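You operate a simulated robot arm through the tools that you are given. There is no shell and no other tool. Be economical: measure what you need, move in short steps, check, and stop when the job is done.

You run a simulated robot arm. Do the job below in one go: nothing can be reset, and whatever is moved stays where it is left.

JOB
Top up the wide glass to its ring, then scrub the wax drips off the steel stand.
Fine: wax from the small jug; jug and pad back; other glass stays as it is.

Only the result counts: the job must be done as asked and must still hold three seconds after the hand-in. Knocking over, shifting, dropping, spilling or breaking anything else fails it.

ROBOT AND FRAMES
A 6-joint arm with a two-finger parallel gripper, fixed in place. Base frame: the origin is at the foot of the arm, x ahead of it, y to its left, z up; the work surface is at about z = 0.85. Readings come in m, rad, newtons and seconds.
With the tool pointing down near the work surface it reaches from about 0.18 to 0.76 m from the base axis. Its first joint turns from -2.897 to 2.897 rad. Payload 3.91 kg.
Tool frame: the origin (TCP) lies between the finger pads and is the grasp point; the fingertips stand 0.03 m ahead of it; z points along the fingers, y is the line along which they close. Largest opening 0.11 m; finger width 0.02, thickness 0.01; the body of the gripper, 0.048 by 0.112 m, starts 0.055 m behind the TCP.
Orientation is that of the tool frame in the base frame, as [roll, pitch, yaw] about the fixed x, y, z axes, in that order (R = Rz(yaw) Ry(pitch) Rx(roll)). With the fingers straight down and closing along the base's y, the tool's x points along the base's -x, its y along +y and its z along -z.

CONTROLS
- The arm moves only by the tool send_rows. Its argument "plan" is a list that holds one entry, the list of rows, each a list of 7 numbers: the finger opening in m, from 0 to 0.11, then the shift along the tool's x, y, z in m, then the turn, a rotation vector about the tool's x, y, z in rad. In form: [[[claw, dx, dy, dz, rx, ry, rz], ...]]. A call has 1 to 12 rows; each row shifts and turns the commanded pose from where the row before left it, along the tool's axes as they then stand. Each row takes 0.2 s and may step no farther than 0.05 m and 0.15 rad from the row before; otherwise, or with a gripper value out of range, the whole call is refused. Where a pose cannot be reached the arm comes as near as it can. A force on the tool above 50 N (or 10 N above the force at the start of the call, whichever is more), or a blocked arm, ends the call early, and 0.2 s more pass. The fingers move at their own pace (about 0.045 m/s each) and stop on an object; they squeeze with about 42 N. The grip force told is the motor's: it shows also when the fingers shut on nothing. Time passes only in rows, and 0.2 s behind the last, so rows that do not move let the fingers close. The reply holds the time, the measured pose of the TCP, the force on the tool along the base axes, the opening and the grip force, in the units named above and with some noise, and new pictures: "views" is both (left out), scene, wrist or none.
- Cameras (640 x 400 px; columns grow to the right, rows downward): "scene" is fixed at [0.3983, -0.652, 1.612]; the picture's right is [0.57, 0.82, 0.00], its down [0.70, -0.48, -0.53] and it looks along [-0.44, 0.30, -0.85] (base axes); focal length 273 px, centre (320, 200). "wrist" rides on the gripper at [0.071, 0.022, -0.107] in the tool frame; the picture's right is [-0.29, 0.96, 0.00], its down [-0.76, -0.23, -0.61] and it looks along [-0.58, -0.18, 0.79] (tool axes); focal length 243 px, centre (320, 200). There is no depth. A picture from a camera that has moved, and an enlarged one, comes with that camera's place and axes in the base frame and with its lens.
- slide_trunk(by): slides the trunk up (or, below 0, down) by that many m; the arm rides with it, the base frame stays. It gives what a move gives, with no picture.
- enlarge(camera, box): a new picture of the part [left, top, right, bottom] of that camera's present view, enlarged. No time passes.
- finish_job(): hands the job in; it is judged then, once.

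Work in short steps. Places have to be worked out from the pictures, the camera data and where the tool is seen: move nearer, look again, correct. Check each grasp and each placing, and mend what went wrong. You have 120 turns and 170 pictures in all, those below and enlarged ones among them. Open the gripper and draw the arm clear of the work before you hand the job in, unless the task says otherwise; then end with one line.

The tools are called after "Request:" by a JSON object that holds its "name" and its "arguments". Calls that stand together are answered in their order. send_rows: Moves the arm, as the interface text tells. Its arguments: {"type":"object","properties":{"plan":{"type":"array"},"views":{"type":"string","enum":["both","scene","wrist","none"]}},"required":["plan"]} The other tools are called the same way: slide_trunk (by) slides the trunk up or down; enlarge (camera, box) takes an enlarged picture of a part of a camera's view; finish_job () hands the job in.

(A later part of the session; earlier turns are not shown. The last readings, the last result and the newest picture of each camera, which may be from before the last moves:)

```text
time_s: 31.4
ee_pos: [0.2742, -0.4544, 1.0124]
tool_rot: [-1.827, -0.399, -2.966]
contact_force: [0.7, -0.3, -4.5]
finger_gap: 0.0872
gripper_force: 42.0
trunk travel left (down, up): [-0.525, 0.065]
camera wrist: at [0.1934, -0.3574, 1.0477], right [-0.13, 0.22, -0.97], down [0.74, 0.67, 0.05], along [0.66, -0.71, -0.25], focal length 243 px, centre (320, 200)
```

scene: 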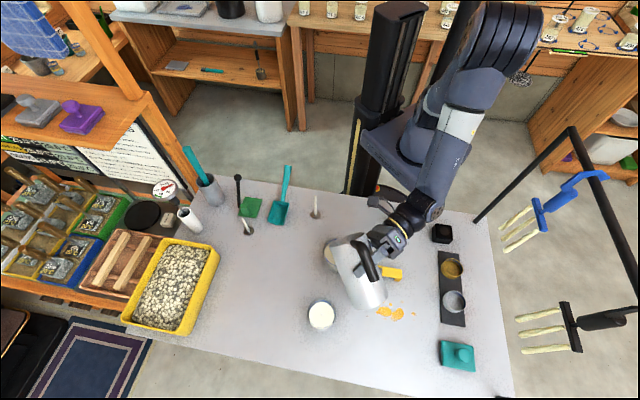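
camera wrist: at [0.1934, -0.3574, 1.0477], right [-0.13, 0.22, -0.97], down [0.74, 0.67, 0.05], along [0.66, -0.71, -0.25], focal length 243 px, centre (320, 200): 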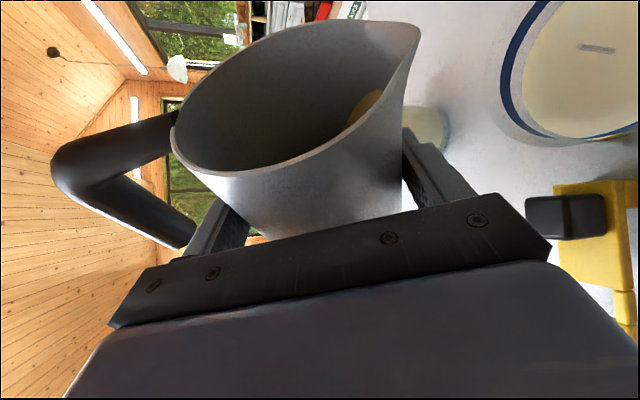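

The molten wax now shows creeping toward the spout at about 64°. I go on in finer steps.

Request:
{"name": "send_rows", "arguments": {"plan": [[[0.06, 0, 0, 0, 0.0091, -0.0035, 0.0284], [0.06, 0, 0, 0, 0, 0, 0], [0.06, 0, 0, 0, 0, 0, 0]]], "views": "wrist"}}

Request:
{"name": "send_rows", "arguments": {"plan": [[[0.06, 0, 0, 0, 0.0091, -0.0035, 0.0284], [0.06, 0, 0, 0, 0, 0, 0], [0.06, 0, 0, 0, 0, 0, 0]]], "views": "both"}}

```text
time_s: 32.2
ee_pos: [0.2751, -0.4552, 1.0122]
tool_rot: [-1.816, -0.369, -2.971]
contact_force: [-0.7, -0.2, -4.9]
finger_gap: 0.0874
gripper_force: 41.9
trunk travel left (down, up): [-0.525, 0.065]
camera wrist: at [0.1926, -0.3573, 1.0447], right [-0.1, 0.22, -0.97], down [0.74, 0.67, 0.07], along [0.67, -0.71, -0.23], focal length 243 px, centre (320, 200)
```

wrist: 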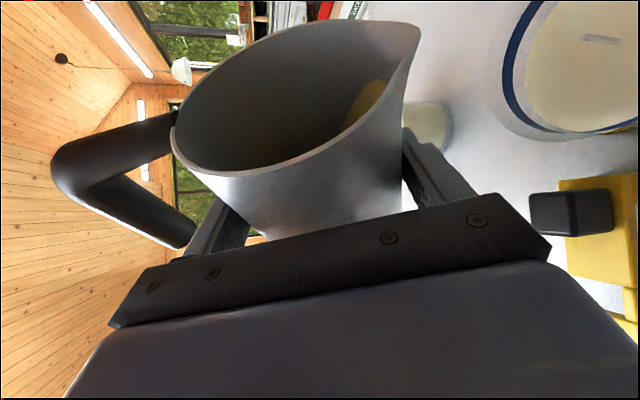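

```text
time_s: 33.0
ee_pos: [0.2746, -0.4553, 1.0134]
tool_rot: [-1.805, -0.34, -2.975]
contact_force: [-0.5, -0.6, -5.0]
finger_gap: 0.0869
gripper_force: 41.7
trunk travel left (down, up): [-0.525, 0.065]
camera wrist: at [0.1915, -0.3572, 1.0419], right [-0.07, 0.21, -0.97], down [0.74, 0.67, 0.09], along [0.67, -0.71, -0.21], focal length 243 px, centre (320, 200)
```

scene: 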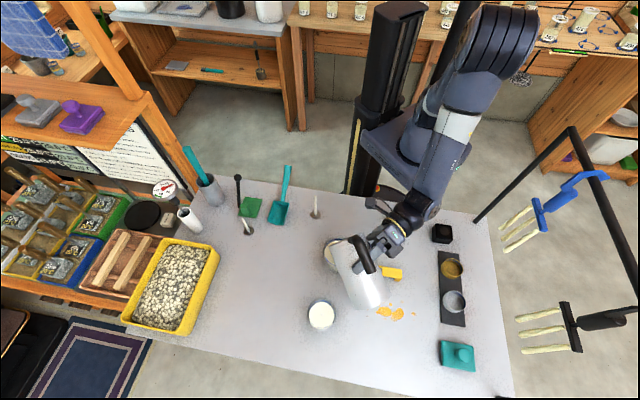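
wrist: 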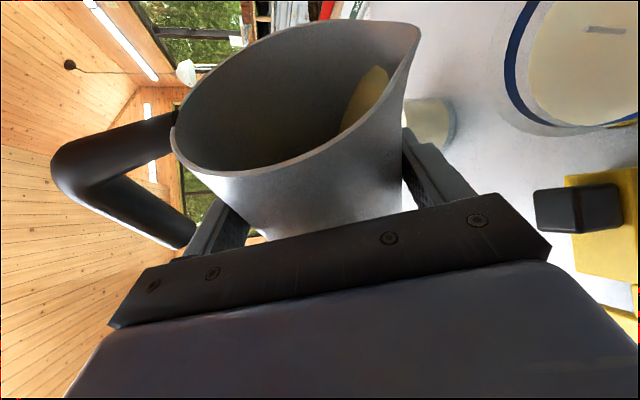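

Wax is nearly at the lip (about 68°). I recentre 7 mm and tilt on gently.

Request:
{"name": "send_rows", "arguments": {"plan": [[[0.06, 0.0047, 0.0004, 0.0055, 0, 0, 0], [0.06, 0, 0, 0, 0.0091, -0.0035, 0.0284], [0.06, 0, 0, 0, 0, 0, 0], [0.06, 0, 0, 0, 0, 0, 0]]], "views": "wrist"}}

Request:
{"name": "send_rows", "arguments": {"plan": [[[0.06, 0, 0, 0, 0.0076, -0.0029, 0.0236], [0.06, 0, 0, 0, 0, 0, 0], [0.06, 0, 0, 0, 0, 0, 0]]], "views": "wrist"}}

```text
time_s: 34.0
ee_pos: [0.2698, -0.4609, 1.0137]
tool_rot: [-1.797, -0.312, -2.978]
contact_force: [0.2, -0.2, -4.4]
finger_gap: 0.0871
gripper_force: 42.0
trunk travel left (down, up): [-0.525, 0.065]
camera wrist: at [0.1866, -0.363, 1.039], right [-0.04, 0.21, -0.98], down [0.73, 0.67, 0.11], along [0.68, -0.71, -0.18], focal length 243 px, centre (320, 200)
```

wrist: 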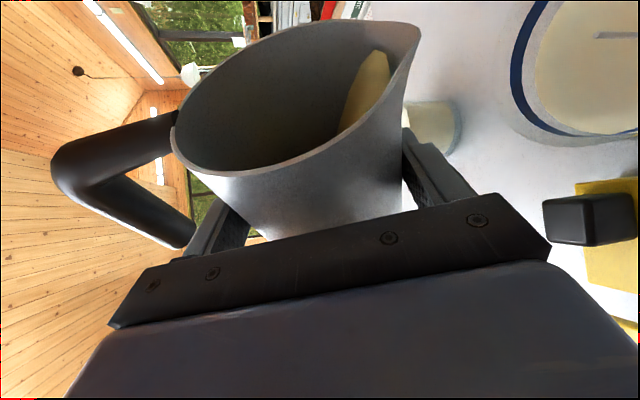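

```text
time_s: 34.8
ee_pos: [0.2696, -0.4596, 1.0136]
tool_rot: [-1.786, -0.289, -2.979]
contact_force: [0.7, 0.2, -4.3]
finger_gap: 0.0873
gripper_force: 41.9
trunk travel left (down, up): [-0.525, 0.065]
camera wrist: at [0.186, -0.3629, 1.0364], right [-0.02, 0.21, -0.98], down [0.73, 0.67, 0.13], along [0.68, -0.71, -0.16], focal length 243 px, centre (320, 200)
```

wrist: 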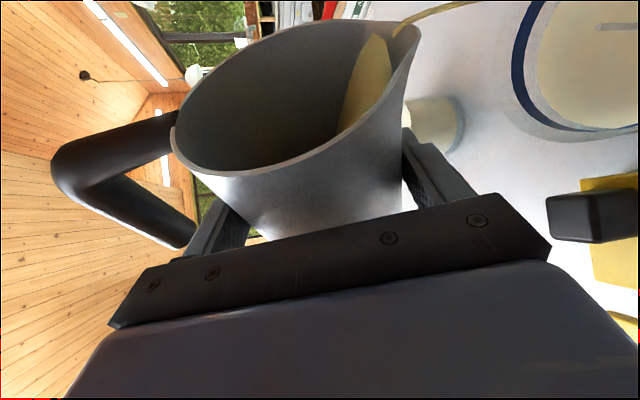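

Flow has started. I check where the stream lands from the scene camera (no time passes).

Request:
{"name": "enlarge", "arguments": {"camera": "scene", "box": [310, 220, 400, 290]}}

Request:
{"name": "enlarge", "arguments": {"camera": "wrist", "box": [380, 0, 640, 160]}}

```text
5.71 times, centred on (355, 255) of scene
camera zoom: at [0.3983, -0.652, 1.612], right [0.57, 0.82, 0.0], down [0.7, -0.48, -0.53], along [-0.44, 0.3, -0.85], focal length 1559 px, centre (120, -114)
```

zoom: 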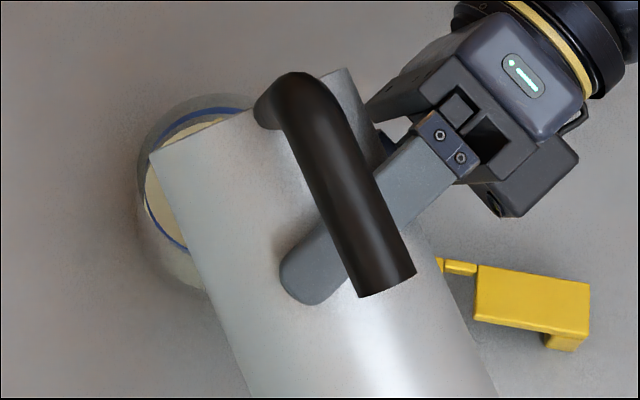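

```text
2.46 times, centred on (510, 80) of wrist
camera zoom: at [0.186, -0.3629, 1.0364], right [-0.02, 0.21, -0.98], down [0.73, 0.67, 0.13], along [0.68, -0.71, -0.16], focal length 597 px, centre (-148, 495)
```

zoom: 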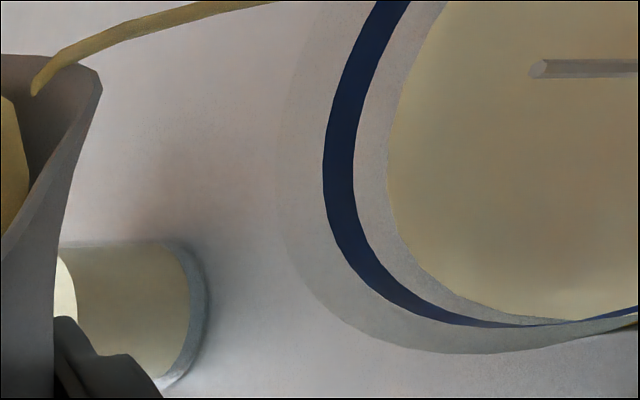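

The stream falls inside the glass, about 1.7 cm from centre. I shift the jug 1.2 cm to centre it and let it run briefly.

Request:
{"name": "send_rows", "arguments": {"plan": [[[0.06, -0.0041, -0.0024, 0.0038, 0, 0, 0], [0.06, -0.0041, -0.0024, 0.0039, 0, 0, 0], [0.06, 0, 0, 0, 0, 0, 0]]], "views": "wrist"}}

Request:
{"name": "enlarge", "arguments": {"camera": "wrist", "box": [380, 0, 640, 160]}}

```text
time_s: 35.6
ee_pos: [0.2808, -0.4683, 1.0141]
tool_rot: [-1.787, -0.288, -2.979]
contact_force: [-0.7, -0.2, -3.9]
finger_gap: 0.0869
gripper_force: 42.0
trunk travel left (down, up): [-0.525, 0.065]
camera wrist: at [0.1964, -0.3698, 1.0373], right [-0.02, 0.21, -0.98], down [0.73, 0.67, 0.13], along [0.68, -0.71, -0.16], focal length 243 px, centre (320, 200)
```

wrist: 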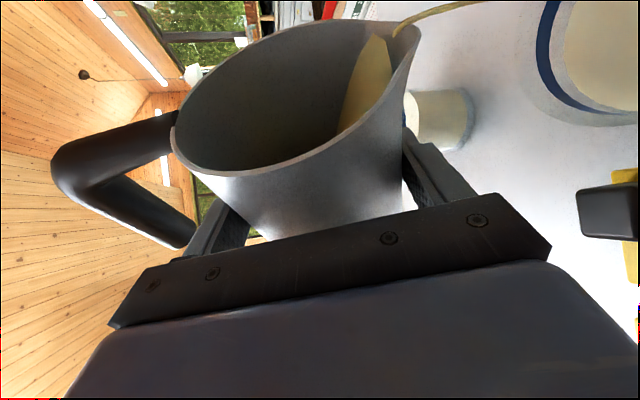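

```text
2.46 times, centred on (510, 80) of wrist
camera zoom: at [0.1964, -0.3698, 1.0373], right [-0.02, 0.21, -0.98], down [0.73, 0.67, 0.13], along [0.68, -0.71, -0.16], focal length 597 px, centre (-148, 495)
```

zoom: 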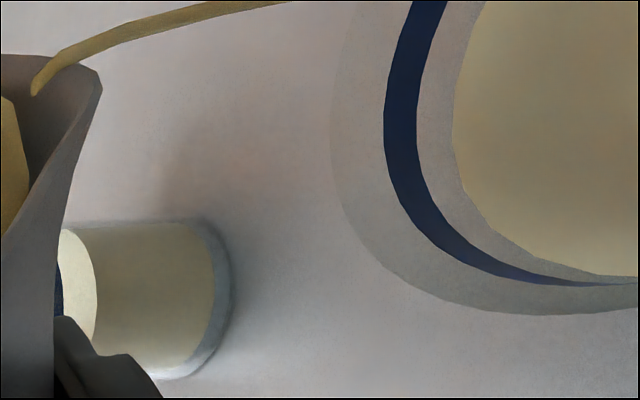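

Re-deriving the lip depth suggests the landing is now about 1.5 cm to -y; I shift back +y 1.1 cm and let it run while checking the level.

Request:
{"name": "send_rows", "arguments": {"plan": [[[0.06, -0.0008, 0.0009, -0.0053, 0, 0, 0], [0.06, -0.0009, 0.0009, -0.0054, 0, 0, 0]]], "views": "both"}}

Request:
{"name": "enlarge", "arguments": {"camera": "wrist", "box": [380, 0, 640, 160]}}

Request:
{"name": "enlarge", "arguments": {"camera": "scene", "box": [310, 220, 400, 290]}}

```text
time_s: 36.2
ee_pos: [0.2799, -0.4578, 1.0134]
tool_rot: [-1.789, -0.288, -2.98]
contact_force: [-0.5, 0.2, -4.3]
finger_gap: 0.0872
gripper_force: 42.2
trunk travel left (down, up): [-0.525, 0.065]
camera wrist: at [0.1965, -0.359, 1.0369], right [-0.02, 0.21, -0.98], down [0.73, 0.67, 0.12], along [0.68, -0.71, -0.16], focal length 243 px, centre (320, 200)
```

scene: 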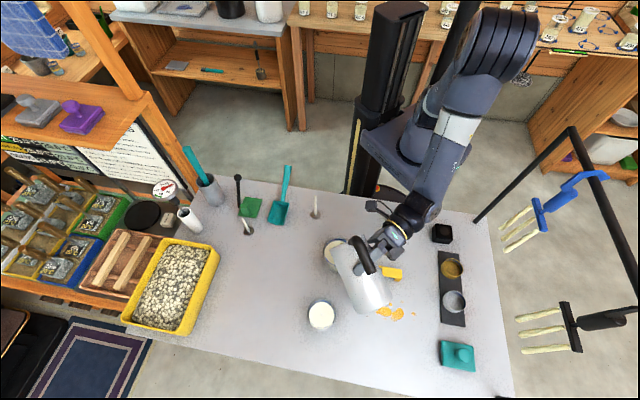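
wrist: 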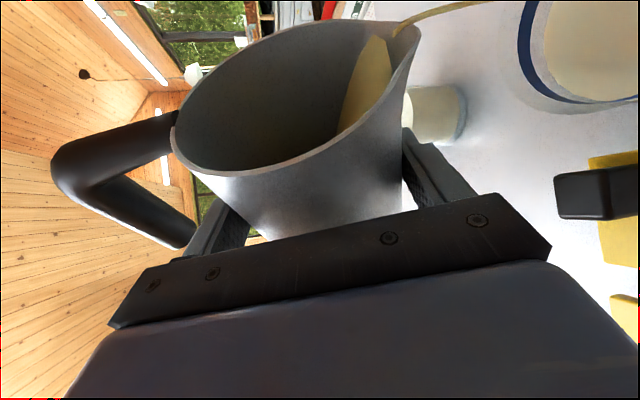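

```text
2.46 times, centred on (510, 80) of wrist
camera zoom: at [0.1965, -0.359, 1.0369], right [-0.02, 0.21, -0.98], down [0.73, 0.67, 0.12], along [0.68, -0.71, -0.16], focal length 597 px, centre (-148, 495)
```

zoom: 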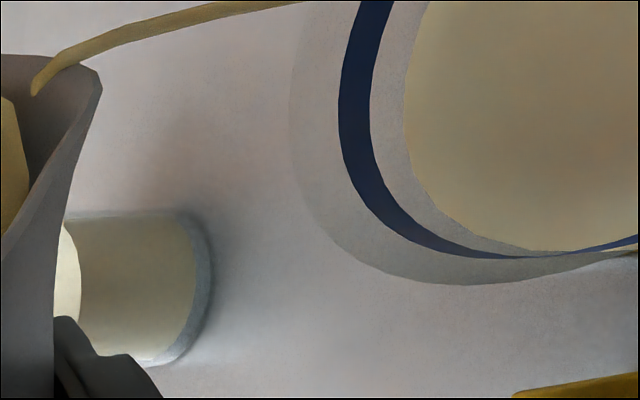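

```text
5.71 times, centred on (355, 255) of scene
camera zoom: at [0.3983, -0.652, 1.612], right [0.57, 0.82, 0.0], down [0.7, -0.48, -0.53], along [-0.44, 0.3, -0.85], focal length 1559 px, centre (120, -114)
```

zoom: 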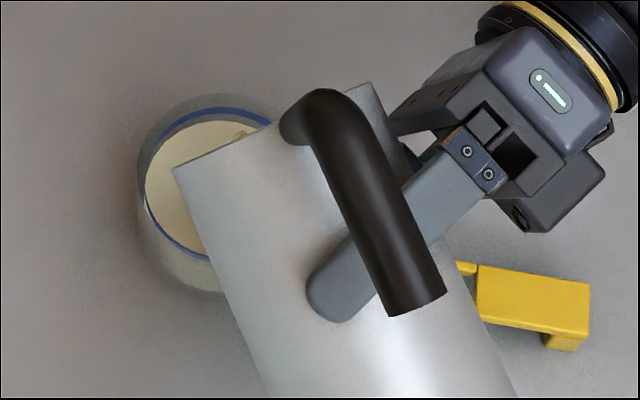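

Something shows at the +y edge of the wax. I zoom in more before running on.

Request:
{"name": "enlarge", "arguments": {"camera": "scene", "box": [328, 230, 368, 255]}}

```text
16.00 times, centred on (348, 242) of scene
camera zoom: at [0.3983, -0.652, 1.612], right [0.57, 0.82, 0.0], down [0.7, -0.48, -0.53], along [-0.44, 0.3, -0.85], focal length 4366 px, centre (-128, -480)
```

zoom: 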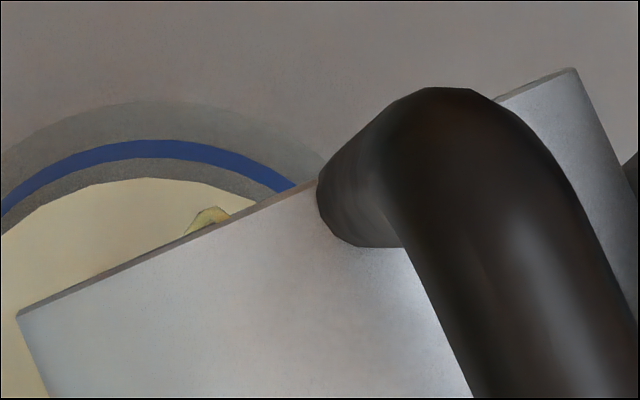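

The stream peeks over the rim and falls back behind it, consistent with landing near the glass centre (about 0.192,-0.452). I let it run 0.8 s and compare levels.

Request:
{"name": "send_rows", "arguments": {"plan": [[[0.06, 0, 0, 0, 0, 0, 0], [0.06, 0, 0, 0, 0, 0, 0], [0.06, 0, 0, 0, 0, 0, 0]]], "views": "wrist"}}

Request:
{"name": "enlarge", "arguments": {"camera": "scene", "box": [318, 230, 368, 270]}}

```text
time_s: 37.0
ee_pos: [0.2808, -0.4583, 1.0137]
tool_rot: [-1.788, -0.288, -2.98]
contact_force: [-0.5, -0.7, -4.2]
finger_gap: 0.0871
gripper_force: 42.3
trunk travel left (down, up): [-0.525, 0.065]
camera wrist: at [0.1964, -0.359, 1.037], right [-0.02, 0.21, -0.98], down [0.73, 0.67, 0.12], along [0.68, -0.71, -0.16], focal length 243 px, centre (320, 200)
```

wrist: 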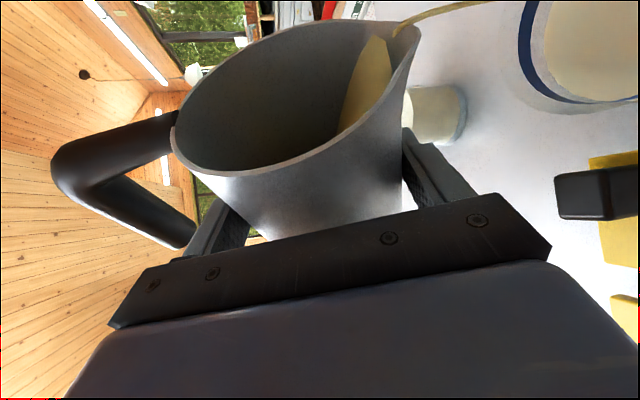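

```text
10.00 times, centred on (343, 250) of scene
camera zoom: at [0.3983, -0.652, 1.612], right [0.57, 0.82, 0.0], down [0.7, -0.48, -0.53], along [-0.44, 0.3, -0.85], focal length 2729 px, centre (90, -300)
```

zoom: 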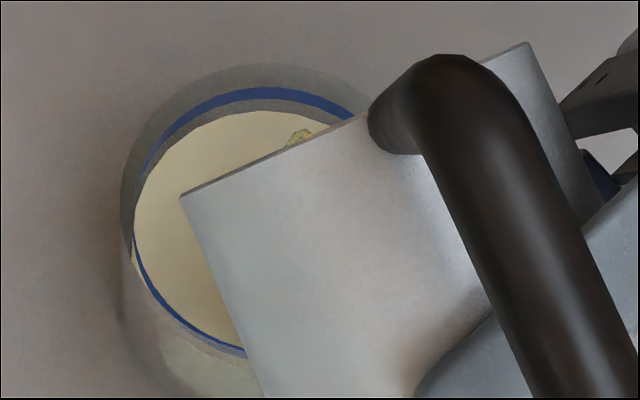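

Table stays clean and the flow is slow. I wait 1.6 s more.

Request:
{"name": "send_rows", "arguments": {"plan": [[[0.06, 0, 0, 0, 0, 0, 0], [0.06, 0, 0, 0, 0, 0, 0], [0.06, 0, 0, 0, 0, 0, 0], [0.06, 0, 0, 0, 0, 0, 0], [0.06, 0, 0, 0, 0, 0, 0], [0.06, 0, 0, 0, 0, 0, 0], [0.06, 0, 0, 0, 0, 0, 0]]], "views": "none"}}

Request:
{"name": "enlarge", "arguments": {"camera": "scene", "box": [318, 230, 368, 270]}}

Request:
{"name": "enlarge", "arguments": {"camera": "wrist", "box": [380, 0, 640, 160]}}

```text
time_s: 38.6
ee_pos: [0.2802, -0.4571, 1.0133]
tool_rot: [-1.787, -0.288, -2.98]
contact_force: [0.0, 0.0, -4.2]
finger_gap: 0.0869
gripper_force: 42.0
trunk travel left (down, up): [-0.525, 0.065]
```

```text
10.00 times, centred on (343, 250) of scene
camera zoom: at [0.3983, -0.652, 1.612], right [0.57, 0.82, 0.0], down [0.7, -0.48, -0.53], along [-0.44, 0.3, -0.85], focal length 2729 px, centre (90, -300)
```

zoom: 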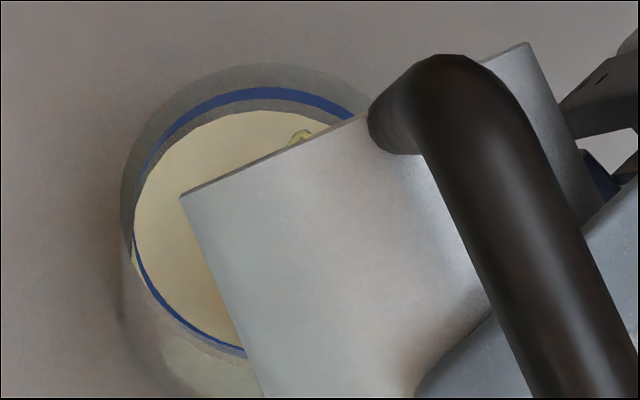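

```text
2.46 times, centred on (510, 80) of wrist
camera zoom: at [0.1964, -0.359, 1.037], right [-0.02, 0.21, -0.98], down [0.73, 0.67, 0.12], along [0.68, -0.71, -0.16], focal length 597 px, centre (-148, 495)
```

zoom: 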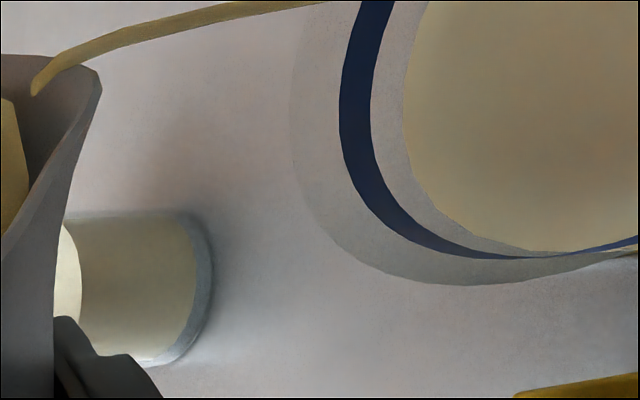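

The level crept up only slightly and the stream is thinning. I tilt about 1.5° more and wait.

Request:
{"name": "send_rows", "arguments": {"plan": [[[0.06, 0, 0, 0, 0.0076, -0.0029, 0.0236], [0.06, 0, 0, 0, 0, 0, 0], [0.06, 0, 0, 0, 0, 0, 0], [0.06, 0, 0, 0, 0, 0, 0], [0.06, 0, 0, 0, 0, 0, 0]]], "views": "none"}}

Request:
{"name": "enlarge", "arguments": {"camera": "scene", "box": [318, 230, 368, 270]}}

Request:
{"name": "enlarge", "arguments": {"camera": "wrist", "box": [380, 0, 640, 160]}}

```text
time_s: 39.8
ee_pos: [0.2811, -0.4565, 1.0139]
tool_rot: [-1.779, -0.265, -2.981]
contact_force: [0.8, -0.5, -4.7]
finger_gap: 0.087
gripper_force: 42.2
trunk travel left (down, up): [-0.525, 0.065]
```

```text
10.00 times, centred on (343, 250) of scene
camera zoom: at [0.3983, -0.652, 1.612], right [0.57, 0.82, 0.0], down [0.7, -0.48, -0.53], along [-0.44, 0.3, -0.85], focal length 2729 px, centre (90, -300)
```

zoom: 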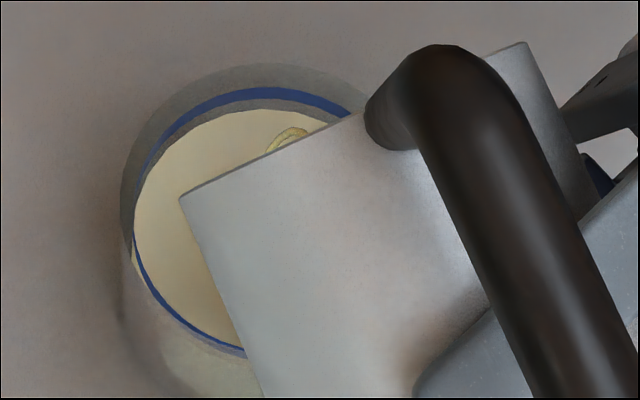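

```text
2.46 times, centred on (510, 80) of wrist
camera zoom: at [0.196, -0.3589, 1.0345], right [0.0, 0.2, -0.98], down [0.73, 0.67, 0.14], along [0.69, -0.71, -0.14], focal length 597 px, centre (-148, 495)
```

zoom: 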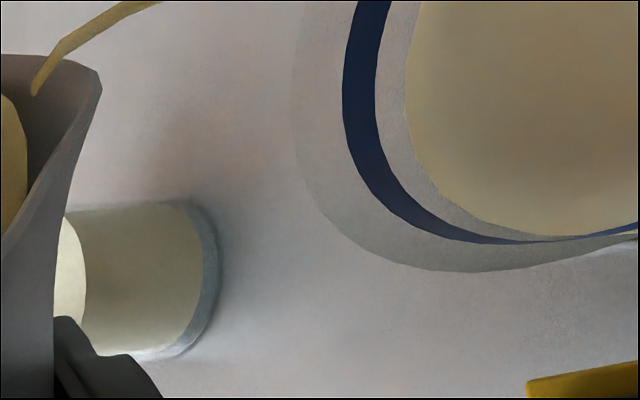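

A stronger stream, landing well inside. I wait 1.6 s and re-check.

Request:
{"name": "send_rows", "arguments": {"plan": [[[0.06, 0, 0, 0, 0, 0, 0], [0.06, 0, 0, 0, 0, 0, 0], [0.06, 0, 0, 0, 0, 0, 0], [0.06, 0, 0, 0, 0, 0, 0], [0.06, 0, 0, 0, 0, 0, 0], [0.06, 0, 0, 0, 0, 0, 0], [0.06, 0, 0, 0, 0, 0, 0]]], "views": "none"}}

Request:
{"name": "enlarge", "arguments": {"camera": "scene", "box": [318, 230, 368, 270]}}

Request:
{"name": "enlarge", "arguments": {"camera": "wrist", "box": [380, 0, 640, 160]}}

```text
time_s: 41.4
ee_pos: [0.2804, -0.4566, 1.0144]
tool_rot: [-1.778, -0.266, -2.983]
contact_force: [-0.2, 0.3, -3.7]
finger_gap: 0.0873
gripper_force: 42.2
trunk travel left (down, up): [-0.525, 0.065]
```

```text
10.00 times, centred on (343, 250) of scene
camera zoom: at [0.3983, -0.652, 1.612], right [0.57, 0.82, 0.0], down [0.7, -0.48, -0.53], along [-0.44, 0.3, -0.85], focal length 2729 px, centre (90, -300)
```

zoom: 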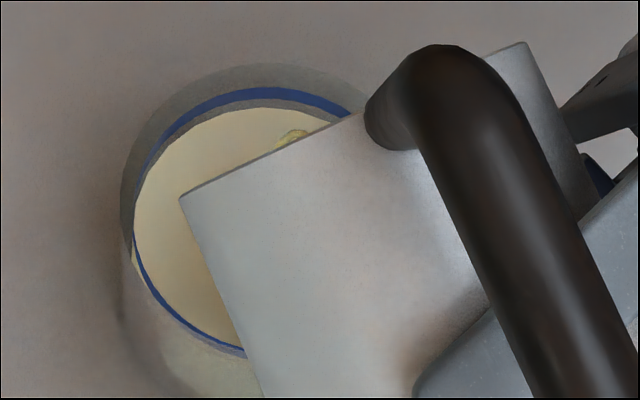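

```text
2.46 times, centred on (510, 80) of wrist
camera zoom: at [0.196, -0.3589, 1.0345], right [0.0, 0.2, -0.98], down [0.73, 0.67, 0.14], along [0.69, -0.71, -0.14], focal length 597 px, centre (-148, 495)
```

zoom: 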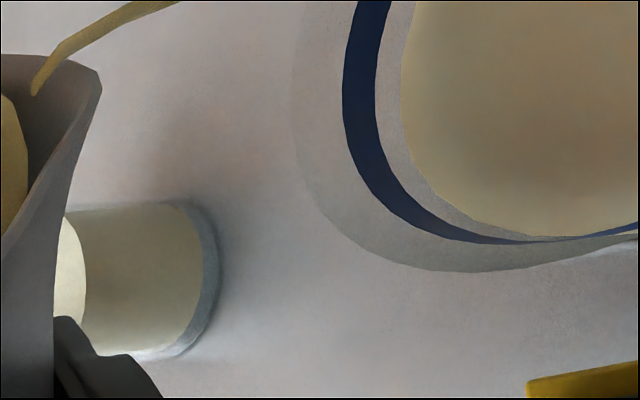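

Rising about 3 px per check against a 26 px gap to the ring. I tilt slightly more and wait 2 s.

Request:
{"name": "send_rows", "arguments": {"plan": [[[0.06, 0, 0, 0, 0.0061, -0.0023, 0.0189], [0.06, 0, 0, 0, 0, 0, 0], [0.06, 0, 0, 0, 0, 0, 0], [0.06, 0, 0, 0, 0, 0, 0], [0.06, 0, 0, 0, 0, 0, 0], [0.06, 0, 0, 0, 0, 0, 0], [0.06, 0, 0, 0, 0, 0, 0], [0.06, 0, 0, 0, 0, 0, 0], [0.06, 0, 0, 0, 0, 0, 0]]], "views": "none"}}

Request:
{"name": "enlarge", "arguments": {"camera": "scene", "box": [318, 230, 368, 270]}}

Request:
{"name": "enlarge", "arguments": {"camera": "wrist", "box": [380, 0, 640, 160]}}

```text
time_s: 43.4
ee_pos: [0.2797, -0.4573, 1.0125]
tool_rot: [-1.774, -0.247, -2.982]
contact_force: [0.5, -0.2, -3.5]
finger_gap: 0.0869
gripper_force: 42.0
trunk travel left (down, up): [-0.525, 0.065]
```

```text
10.00 times, centred on (343, 250) of scene
camera zoom: at [0.3983, -0.652, 1.612], right [0.57, 0.82, 0.0], down [0.7, -0.48, -0.53], along [-0.44, 0.3, -0.85], focal length 2729 px, centre (90, -300)
```

zoom: 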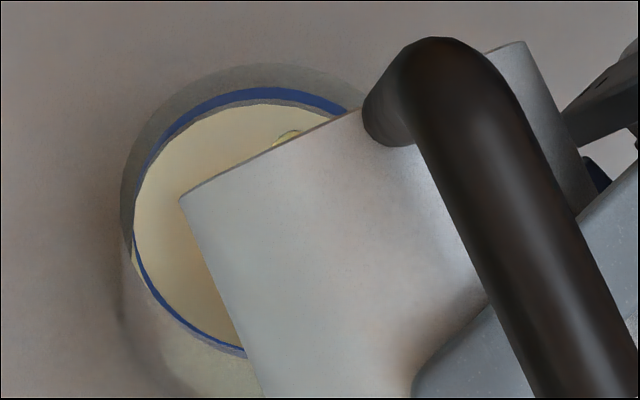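

```text
2.46 times, centred on (510, 80) of wrist
camera zoom: at [0.1956, -0.3587, 1.0326], right [0.02, 0.2, -0.98], down [0.72, 0.67, 0.15], along [0.69, -0.71, -0.13], focal length 597 px, centre (-148, 495)
```

zoom: 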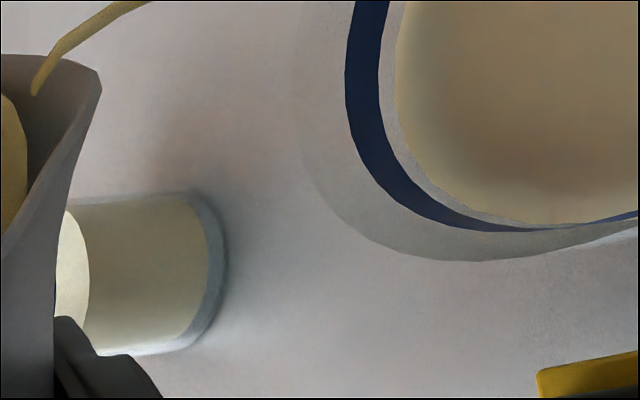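

The gap has shrunk to about 16 px of zoom. I wait 1.2 s more at this tilt.

Request:
{"name": "send_rows", "arguments": {"plan": [[[0.06, 0, 0, 0, 0, 0, 0], [0.06, 0, 0, 0, 0, 0, 0], [0.06, 0, 0, 0, 0, 0, 0], [0.06, 0, 0, 0, 0, 0, 0], [0.06, 0, 0, 0, 0, 0, 0]]], "views": "none"}}

Request:
{"name": "enlarge", "arguments": {"camera": "wrist", "box": [380, 0, 640, 160]}}

```text
time_s: 44.6
ee_pos: [0.2806, -0.4564, 1.0133]
tool_rot: [-1.774, -0.245, -2.984]
contact_force: [-0.4, 0.2, -3.7]
finger_gap: 0.087
gripper_force: 41.9
trunk travel left (down, up): [-0.525, 0.065]
```

```text
2.46 times, centred on (510, 80) of wrist
camera zoom: at [0.1956, -0.3587, 1.0326], right [0.02, 0.2, -0.98], down [0.72, 0.67, 0.15], along [0.69, -0.71, -0.13], focal length 597 px, centre (-148, 495)
```

zoom: 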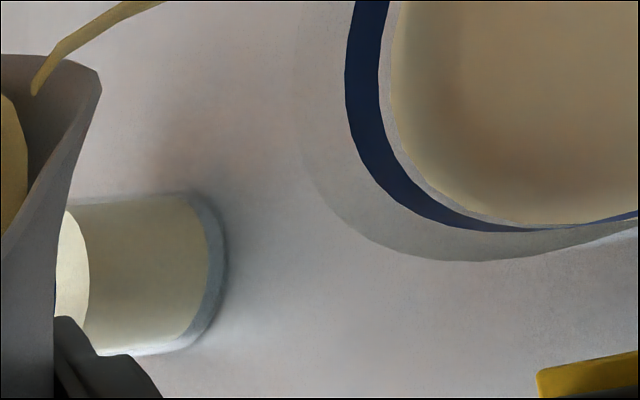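

Gap about 12 px; flow is a steady slow stream. Wait 2 s more.

Request:
{"name": "send_rows", "arguments": {"plan": [[[0.06, 0, 0, 0, 0, 0, 0], [0.06, 0, 0, 0, 0, 0, 0], [0.06, 0, 0, 0, 0, 0, 0], [0.06, 0, 0, 0, 0, 0, 0], [0.06, 0, 0, 0, 0, 0, 0], [0.06, 0, 0, 0, 0, 0, 0], [0.06, 0, 0, 0, 0, 0, 0], [0.06, 0, 0, 0, 0, 0, 0], [0.06, 0, 0, 0, 0, 0, 0]]], "views": "none"}}

Request:
{"name": "enlarge", "arguments": {"camera": "wrist", "box": [380, 0, 640, 160]}}

Request:
{"name": "enlarge", "arguments": {"camera": "scene", "box": [318, 230, 368, 270]}}

```text
time_s: 46.6
ee_pos: [0.2813, -0.4565, 1.014]
tool_rot: [-1.773, -0.248, -2.983]
contact_force: [0.6, -0.2, -4.3]
finger_gap: 0.0871
gripper_force: 42.2
trunk travel left (down, up): [-0.525, 0.065]
```

```text
2.46 times, centred on (510, 80) of wrist
camera zoom: at [0.1956, -0.3587, 1.0326], right [0.02, 0.2, -0.98], down [0.72, 0.67, 0.15], along [0.69, -0.71, -0.13], focal length 597 px, centre (-148, 495)
```

zoom: 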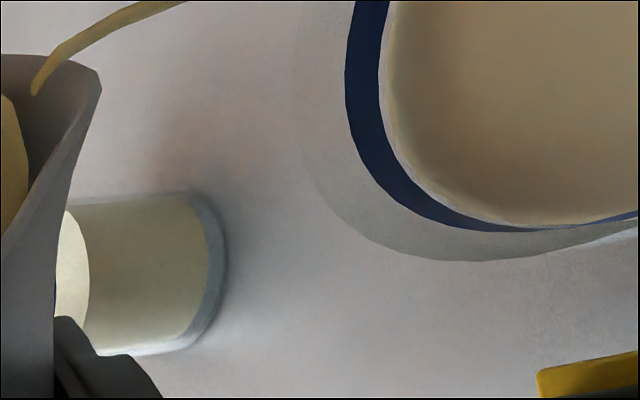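

```text
10.00 times, centred on (343, 250) of scene
camera zoom: at [0.3983, -0.652, 1.612], right [0.57, 0.82, 0.0], down [0.7, -0.48, -0.53], along [-0.44, 0.3, -0.85], focal length 2729 px, centre (90, -300)
```

zoom: 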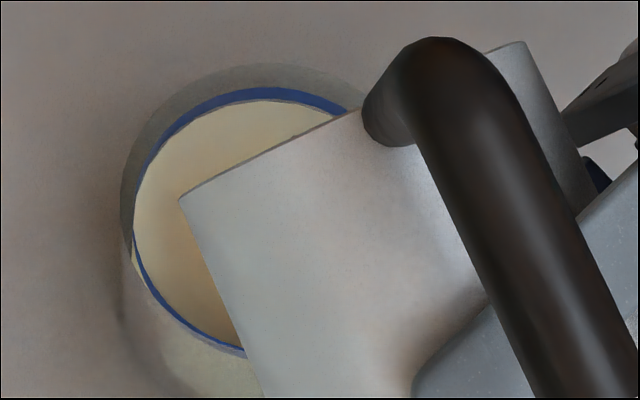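

The wax is nearly at the ring's lower edge. I add a touch of tilt and wait about 1.2 s.

Request:
{"name": "send_rows", "arguments": {"plan": [[[0.06, 0, 0, 0, 0.0036, -0.0014, 0.0113], [0.06, 0, 0, 0, 0, 0, 0], [0.06, 0, 0, 0, 0, 0, 0], [0.06, 0, 0, 0, 0, 0, 0], [0.06, 0, 0, 0, 0, 0, 0]]], "views": "none"}}

Request:
{"name": "enlarge", "arguments": {"camera": "wrist", "box": [380, 0, 640, 160]}}

```text
time_s: 47.8
ee_pos: [0.2813, -0.4567, 1.0155]
tool_rot: [-1.769, -0.233, -2.985]
contact_force: [-0.1, 0.1, -4.6]
finger_gap: 0.0868
gripper_force: 41.7
trunk travel left (down, up): [-0.525, 0.065]
```

```text
2.46 times, centred on (510, 80) of wrist
camera zoom: at [0.1953, -0.3588, 1.0315], right [0.03, 0.2, -0.98], down [0.72, 0.67, 0.16], along [0.69, -0.71, -0.12], focal length 597 px, centre (-148, 495)
```

zoom: 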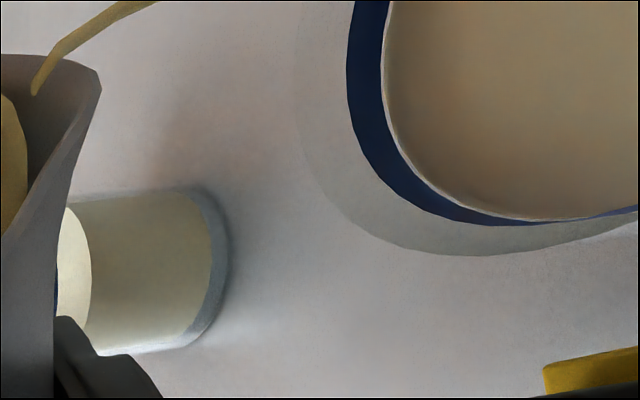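

The wax has just reached the ring's lower edge. I run about 1.4 s more to bring it to the band.

Request:
{"name": "send_rows", "arguments": {"plan": [[[0.06, 0, 0, 0, 0, 0, 0], [0.06, 0, 0, 0, 0, 0, 0], [0.06, 0, 0, 0, 0, 0, 0], [0.06, 0, 0, 0, 0, 0, 0], [0.06, 0, 0, 0, 0, 0, 0], [0.06, 0, 0, 0, 0, 0, 0]]], "views": "none"}}

Request:
{"name": "enlarge", "arguments": {"camera": "wrist", "box": [380, 0, 640, 160]}}

```text
time_s: 49.2
ee_pos: [0.2802, -0.4571, 1.0143]
tool_rot: [-1.769, -0.234, -2.985]
contact_force: [-0.7, -0.7, -4.2]
finger_gap: 0.0873
gripper_force: 42.1
trunk travel left (down, up): [-0.525, 0.065]
```

```text
2.46 times, centred on (510, 80) of wrist
camera zoom: at [0.1953, -0.3588, 1.0315], right [0.03, 0.2, -0.98], down [0.72, 0.67, 0.16], along [0.69, -0.71, -0.12], focal length 597 px, centre (-148, 495)
```

zoom: 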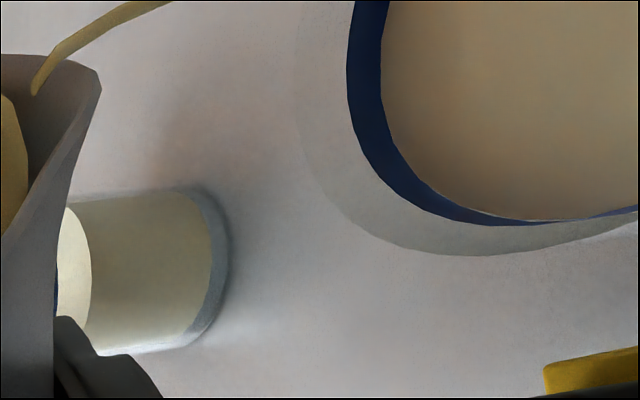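

Now right at the ring's lower edge; 1.6 s more puts the level inside the band.

Request:
{"name": "send_rows", "arguments": {"plan": [[[0.06, 0, 0, 0, 0, 0, 0], [0.06, 0, 0, 0, 0, 0, 0], [0.06, 0, 0, 0, 0, 0, 0], [0.06, 0, 0, 0, 0, 0, 0], [0.06, 0, 0, 0, 0, 0, 0], [0.06, 0, 0, 0, 0, 0, 0], [0.06, 0, 0, 0, 0, 0, 0]]], "views": "none"}}

Request:
{"name": "enlarge", "arguments": {"camera": "wrist", "box": [380, 0, 640, 160]}}

Request:
{"name": "enlarge", "arguments": {"camera": "scene", "box": [318, 230, 368, 270]}}

```text
time_s: 50.8
ee_pos: [0.2794, -0.4575, 1.0145]
tool_rot: [-1.768, -0.234, -2.983]
contact_force: [-0.6, -0.6, -4.3]
finger_gap: 0.0871
gripper_force: 41.7
trunk travel left (down, up): [-0.525, 0.065]
```

```text
2.46 times, centred on (510, 80) of wrist
camera zoom: at [0.1953, -0.3588, 1.0315], right [0.03, 0.2, -0.98], down [0.72, 0.67, 0.16], along [0.69, -0.71, -0.12], focal length 597 px, centre (-148, 495)
```

zoom: 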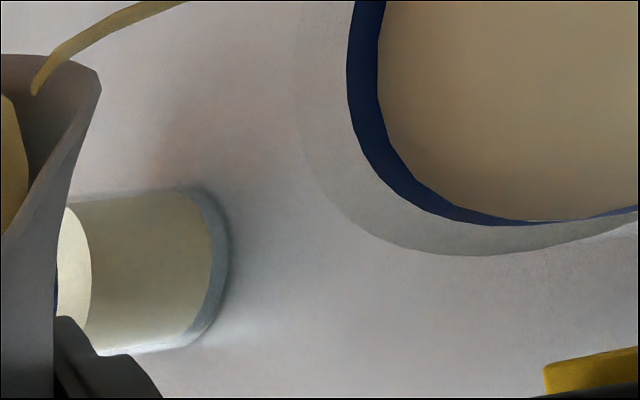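

```text
10.00 times, centred on (343, 250) of scene
camera zoom: at [0.3983, -0.652, 1.612], right [0.57, 0.82, 0.0], down [0.7, -0.48, -0.53], along [-0.44, 0.3, -0.85], focal length 2729 px, centre (90, -300)
```

zoom: 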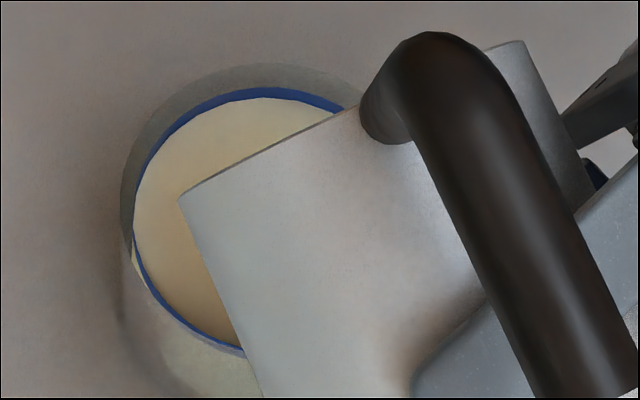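

The level is now inside the band (about a fifth up). I give it 1.8 s more, then tilt back upright.

Request:
{"name": "send_rows", "arguments": {"plan": [[[0.06, 0, 0, 0, 0, 0, 0], [0.06, 0, 0, 0, 0, 0, 0], [0.06, 0, 0, 0, 0, 0, 0], [0.06, 0, 0, 0, 0, 0, 0], [0.06, 0, 0, 0, 0, 0, 0], [0.06, 0, 0, 0, 0, 0, 0], [0.06, 0, 0, 0, 0, 0, 0], [0.06, 0, 0, 0, 0, 0, 0]]], "views": "none"}}

Request:
{"name": "enlarge", "arguments": {"camera": "wrist", "box": [380, 0, 640, 160]}}

```text
time_s: 52.6
ee_pos: [0.279, -0.457, 1.014]
tool_rot: [-1.769, -0.234, -2.985]
contact_force: [-0.9, 0.5, -4.2]
finger_gap: 0.087
gripper_force: 42.2
trunk travel left (down, up): [-0.525, 0.065]
```

```text
2.46 times, centred on (510, 80) of wrist
camera zoom: at [0.1953, -0.3588, 1.0315], right [0.03, 0.2, -0.98], down [0.72, 0.67, 0.16], along [0.69, -0.71, -0.12], focal length 597 px, centre (-148, 495)
```

zoom: 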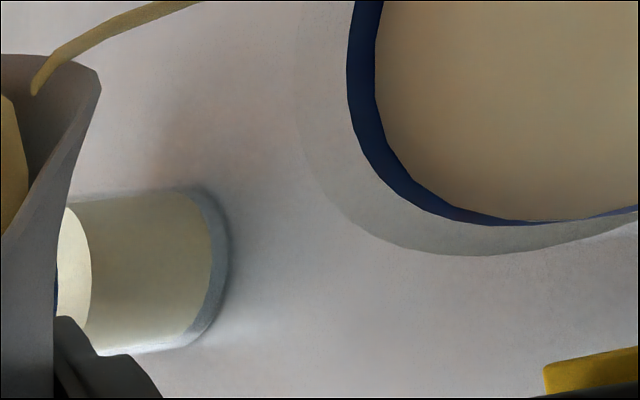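

Flow has nearly died, with the level at about a quarter of the band. A last small tilt for a second should bring it near mid-band.

Request:
{"name": "send_rows", "arguments": {"plan": [[[0.06, 0, 0, 0, 0.0036, -0.0014, 0.0113], [0.06, 0, 0, 0, 0, 0, 0], [0.06, 0, 0, 0, 0, 0, 0], [0.06, 0, 0, 0, 0, 0, 0], [0.06, 0, 0, 0, 0, 0, 0], [0.06, 0, 0, 0, 0, 0, 0]]], "views": "none"}}

Request:
{"name": "enlarge", "arguments": {"camera": "wrist", "box": [380, 0, 640, 160]}}

```text
time_s: 54.0
ee_pos: [0.2803, -0.4562, 1.0143]
tool_rot: [-1.764, -0.222, -2.985]
contact_force: [-0.4, -0.2, -3.5]
finger_gap: 0.0871
gripper_force: 42.4
trunk travel left (down, up): [-0.525, 0.065]
```

```text
2.46 times, centred on (510, 80) of wrist
camera zoom: at [0.195, -0.3589, 1.0303], right [0.05, 0.19, -0.98], down [0.72, 0.67, 0.17], along [0.69, -0.71, -0.11], focal length 597 px, centre (-148, 495)
```

zoom: 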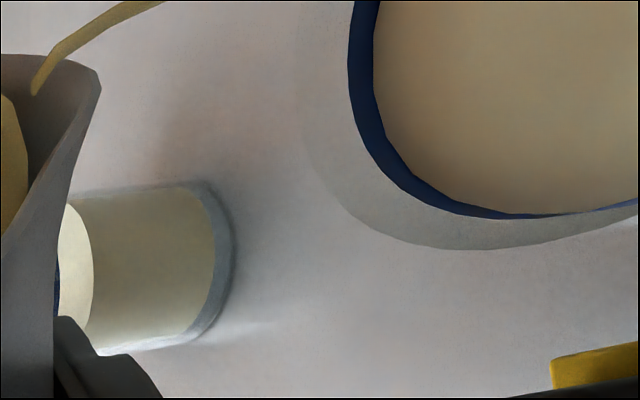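

About a third up the band. Two more rows of flow, then I tilt back by about 36°.

Request:
{"name": "send_rows", "arguments": {"plan": [[[0.06, 0, 0, 0, 0, 0, 0], [0.06, 0, 0, 0, 0, 0, 0], [0.06, 0, 0, 0, -0.0424, 0.0161, -0.1323], [0.06, 0, 0, 0, -0.0424, 0.0161, -0.1323], [0.06, 0, 0, 0, -0.0424, 0.0161, -0.1323], [0.06, 0, 0, 0, -0.0424, 0.0161, -0.1323], [0.06, 0, 0, 0, -0.0182, 0.0069, -0.0567]]], "views": "both"}}

Request:
{"name": "enlarge", "arguments": {"camera": "scene", "box": [300, 220, 400, 300]}}

Request:
{"name": "enlarge", "arguments": {"camera": "wrist", "box": [380, 0, 640, 220]}}

```text
time_s: 55.6
ee_pos: [0.28, -0.457, 1.014]
tool_rot: [-2.029, -0.803, -2.849]
contact_force: [-0.2, -0.3, -3.7]
finger_gap: 0.0873
gripper_force: 42.1
trunk travel left (down, up): [-0.525, 0.065]
camera wrist: at [0.2222, -0.3632, 1.0856], right [-0.52, 0.29, -0.8], down [0.7, 0.68, -0.22], along [0.48, -0.68, -0.55], focal length 243 px, centre (320, 200)
```

scene: 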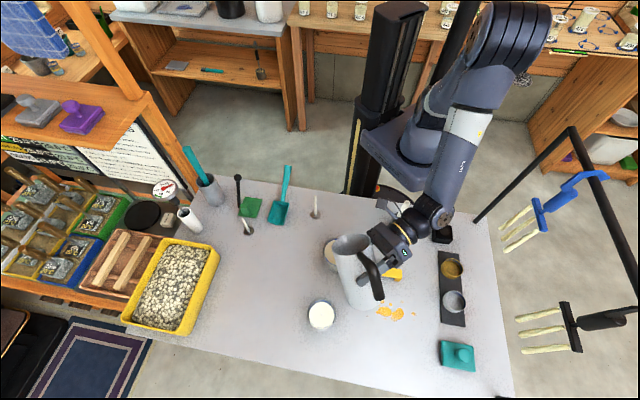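
wrist: 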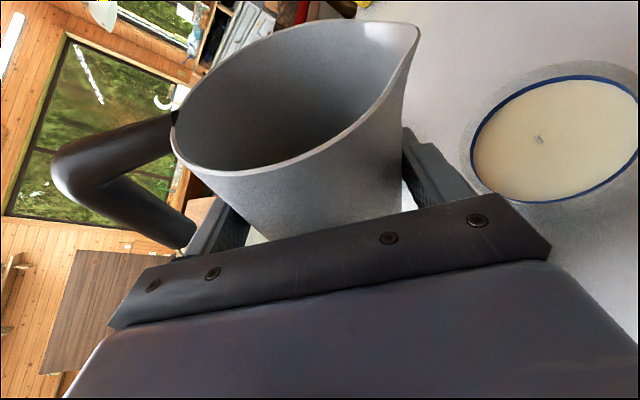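

```text
5.00 times, centred on (350, 260) of scene
camera zoom: at [0.3983, -0.652, 1.612], right [0.57, 0.82, 0.0], down [0.7, -0.48, -0.53], along [-0.44, 0.3, -0.85], focal length 1364 px, centre (170, -100)
```

zoom: 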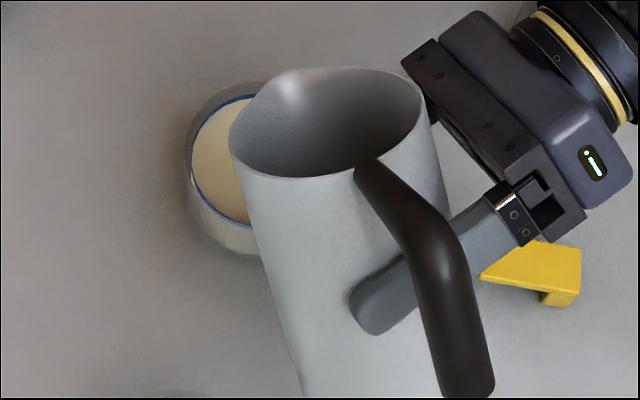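

```text
1.82 times, centred on (510, 110) of wrist
camera zoom: at [0.2222, -0.3632, 1.0856], right [-0.52, 0.29, -0.8], down [0.7, 0.68, -0.22], along [0.48, -0.68, -0.55], focal length 441 px, centre (-26, 364)
```

zoom: 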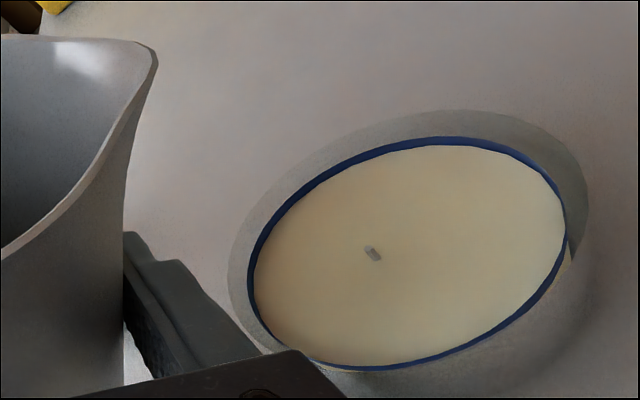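

The wax sits in the ring band all round and nothing spilled. I raise 6 cm and bring the jug upright.

Request:
{"name": "send_rows", "arguments": {"plan": [[[0.06, 0.0216, -0.0187, -0.0092, 0, 0, 0], [0.06, 0.0216, -0.0187, -0.0092, 0, 0, 0], [0.06, 0, 0, 0, -0.0411, 0.0156, -0.1283], [0.06, 0, 0, 0, -0.0411, 0.0156, -0.1283], [0.06, 0, 0, 0, -0.0411, 0.0156, -0.1283], [0.06, 0, 0, 0, -0.0411, 0.0156, -0.1283], [0.06, 0, 0, 0, -0.0411, 0.0156, -0.1283]]], "views": "none"}}

```text
time_s: 57.2
ee_pos: [0.2802, -0.4561, 1.0741]
tool_rot: [-3.139, -1.261, -1.846]
contact_force: [-0.1, -0.5, -3.7]
finger_gap: 0.0872
gripper_force: 41.4
trunk travel left (down, up): [-0.525, 0.065]
```

Upright. I turn back to the pickup heading and carry the jug above its original spot.

Request:
{"name": "send_rows", "arguments": {"plan": [[[0.06, 0, 0, 0, -0.1038, 0, 0.0333], [0.06, 0, 0, 0, -0.1038, 0, 0.0333], [0.06, 0.0113, -0.0004, 0.0352, 0, 0, 0], [0.06, 0.0113, -0.0004, 0.0352, 0, 0, 0], [0.06, 0.0113, -0.0004, 0.0352, 0, 0, 0], [0.06, 0.0113, -0.0004, 0.0352, 0, 0, 0], [0.06, 0.0113, -0.0004, 0.0352, 0, 0, 0], [0.06, 0.0113, -0.0004, 0.0352, 0, 0, 0], [0.06, 0.0113, -0.0004, 0.0352, 0, 0, 0]]], "views": "scene"}}

```text
time_s: 59.2
ee_pos: [0.1611, -0.6882, 1.0746]
tool_rot: [-3.138, -1.259, -2.069]
contact_force: [-0.6, 0.1, -3.6]
finger_gap: 0.0872
gripper_force: 42.2
trunk travel left (down, up): [-0.525, 0.065]
```

scene: 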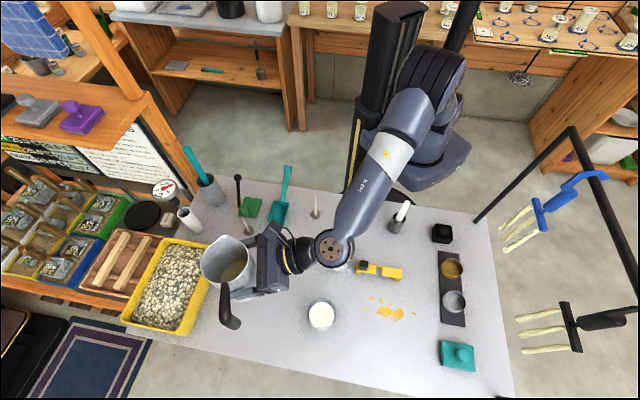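

Over the original spot. I lower it gently to the table.

Request:
{"name": "send_rows", "arguments": {"plan": [[[0.06, -0.02856, 0, 0.00915, 0, 0, 0], [0.06, -0.02856, 0, 0.00915, 0, 0, 0], [0.06, -0.02856, 0, 0.00915, 0, 0, 0], [0.06, -0.02, 0, 0.0064, 0, 0, 0], [0.06, -0.01, 0, 0.0032, 0, 0, 0], [0.06, -0.005, 0, 0.0016, 0, 0, 0]]], "views": "scene"}}

```text
time_s: 60.6
ee_pos: [0.1601, -0.6849, 0.9461]
tool_rot: [-3.135, -1.258, -2.07]
contact_force: [0.8, -0.3, -3.4]
finger_gap: 0.0872
gripper_force: 42.1
trunk travel left (down, up): [-0.525, 0.065]
```

scene: 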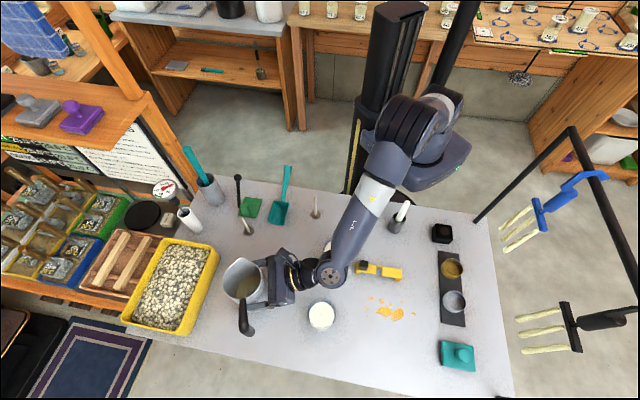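

Still carrying the weight about 2 mm up. I lower the last bit.

Request:
{"name": "send_rows", "arguments": {"plan": [[[0.06, -0.0015, 0, 0.0005, 0, 0, 0], [0.06, -0.001, 0, 0.0003, 0, 0, 0], [0.06, 0, 0, 0, 0, 0, 0]]], "views": "none"}}

```text
time_s: 61.4
ee_pos: [0.1617, -0.6873, 0.9434]
tool_rot: [-3.136, -1.258, -2.069]
contact_force: [-0.8, -0.2, -3.4]
finger_gap: 0.087
gripper_force: 41.9
trunk travel left (down, up): [-0.525, 0.065]
```

Force unchanged; lower 1.5 mm more.

Request:
{"name": "send_rows", "arguments": {"plan": [[[0.06, -0.0014, 0, 0.0005, 0, 0, 0], [0.06, 0, 0, 0, 0, 0, 0]]], "views": "none"}}

```text
time_s: 62.0
ee_pos: [0.1614, -0.6866, 0.9435]
tool_rot: [-3.134, -1.26, -2.07]
contact_force: [0.6, 0.2, 0.2]
finger_gap: 0.0872
gripper_force: 41.9
trunk travel left (down, up): [-0.525, 0.065]
```

Weight is off the gripper: the jug stands on the table. I open the fingers.

Request:
{"name": "send_rows", "arguments": {"plan": [[[0.11, 0, 0, 0, 0, 0, 0], [0.11, 0, 0, 0, 0, 0, 0], [0.11, 0, 0, 0, 0, 0, 0]]], "views": "both"}}

```text
time_s: 62.8
ee_pos: [0.1605, -0.686, 0.9426]
tool_rot: [-3.135, -1.259, -2.069]
contact_force: [-0.7, 0.2, 0.8]
finger_gap: 0.1101
gripper_force: 0.2
trunk travel left (down, up): [-0.525, 0.065]
camera wrist: at [0.1797, -0.6042, 1.0444], right [-0.8, 0.53, -0.28], down [0.59, 0.61, -0.54], along [-0.12, -0.59, -0.8], focal length 243 px, centre (320, 200)
```

scene: 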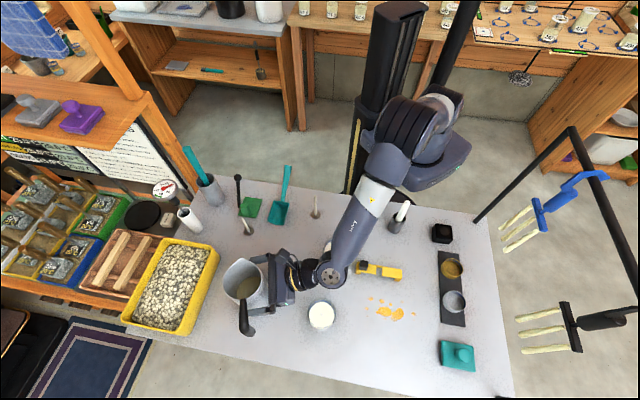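
wrist: 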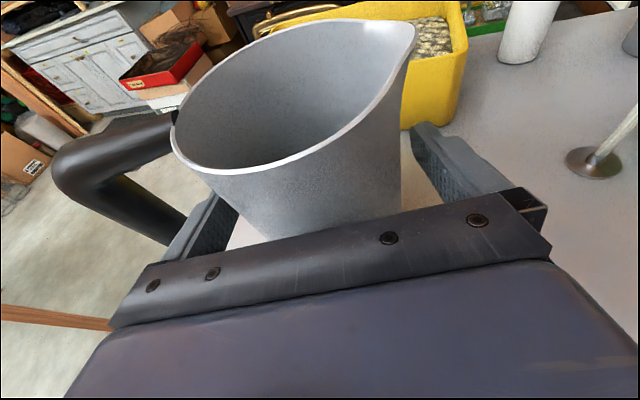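

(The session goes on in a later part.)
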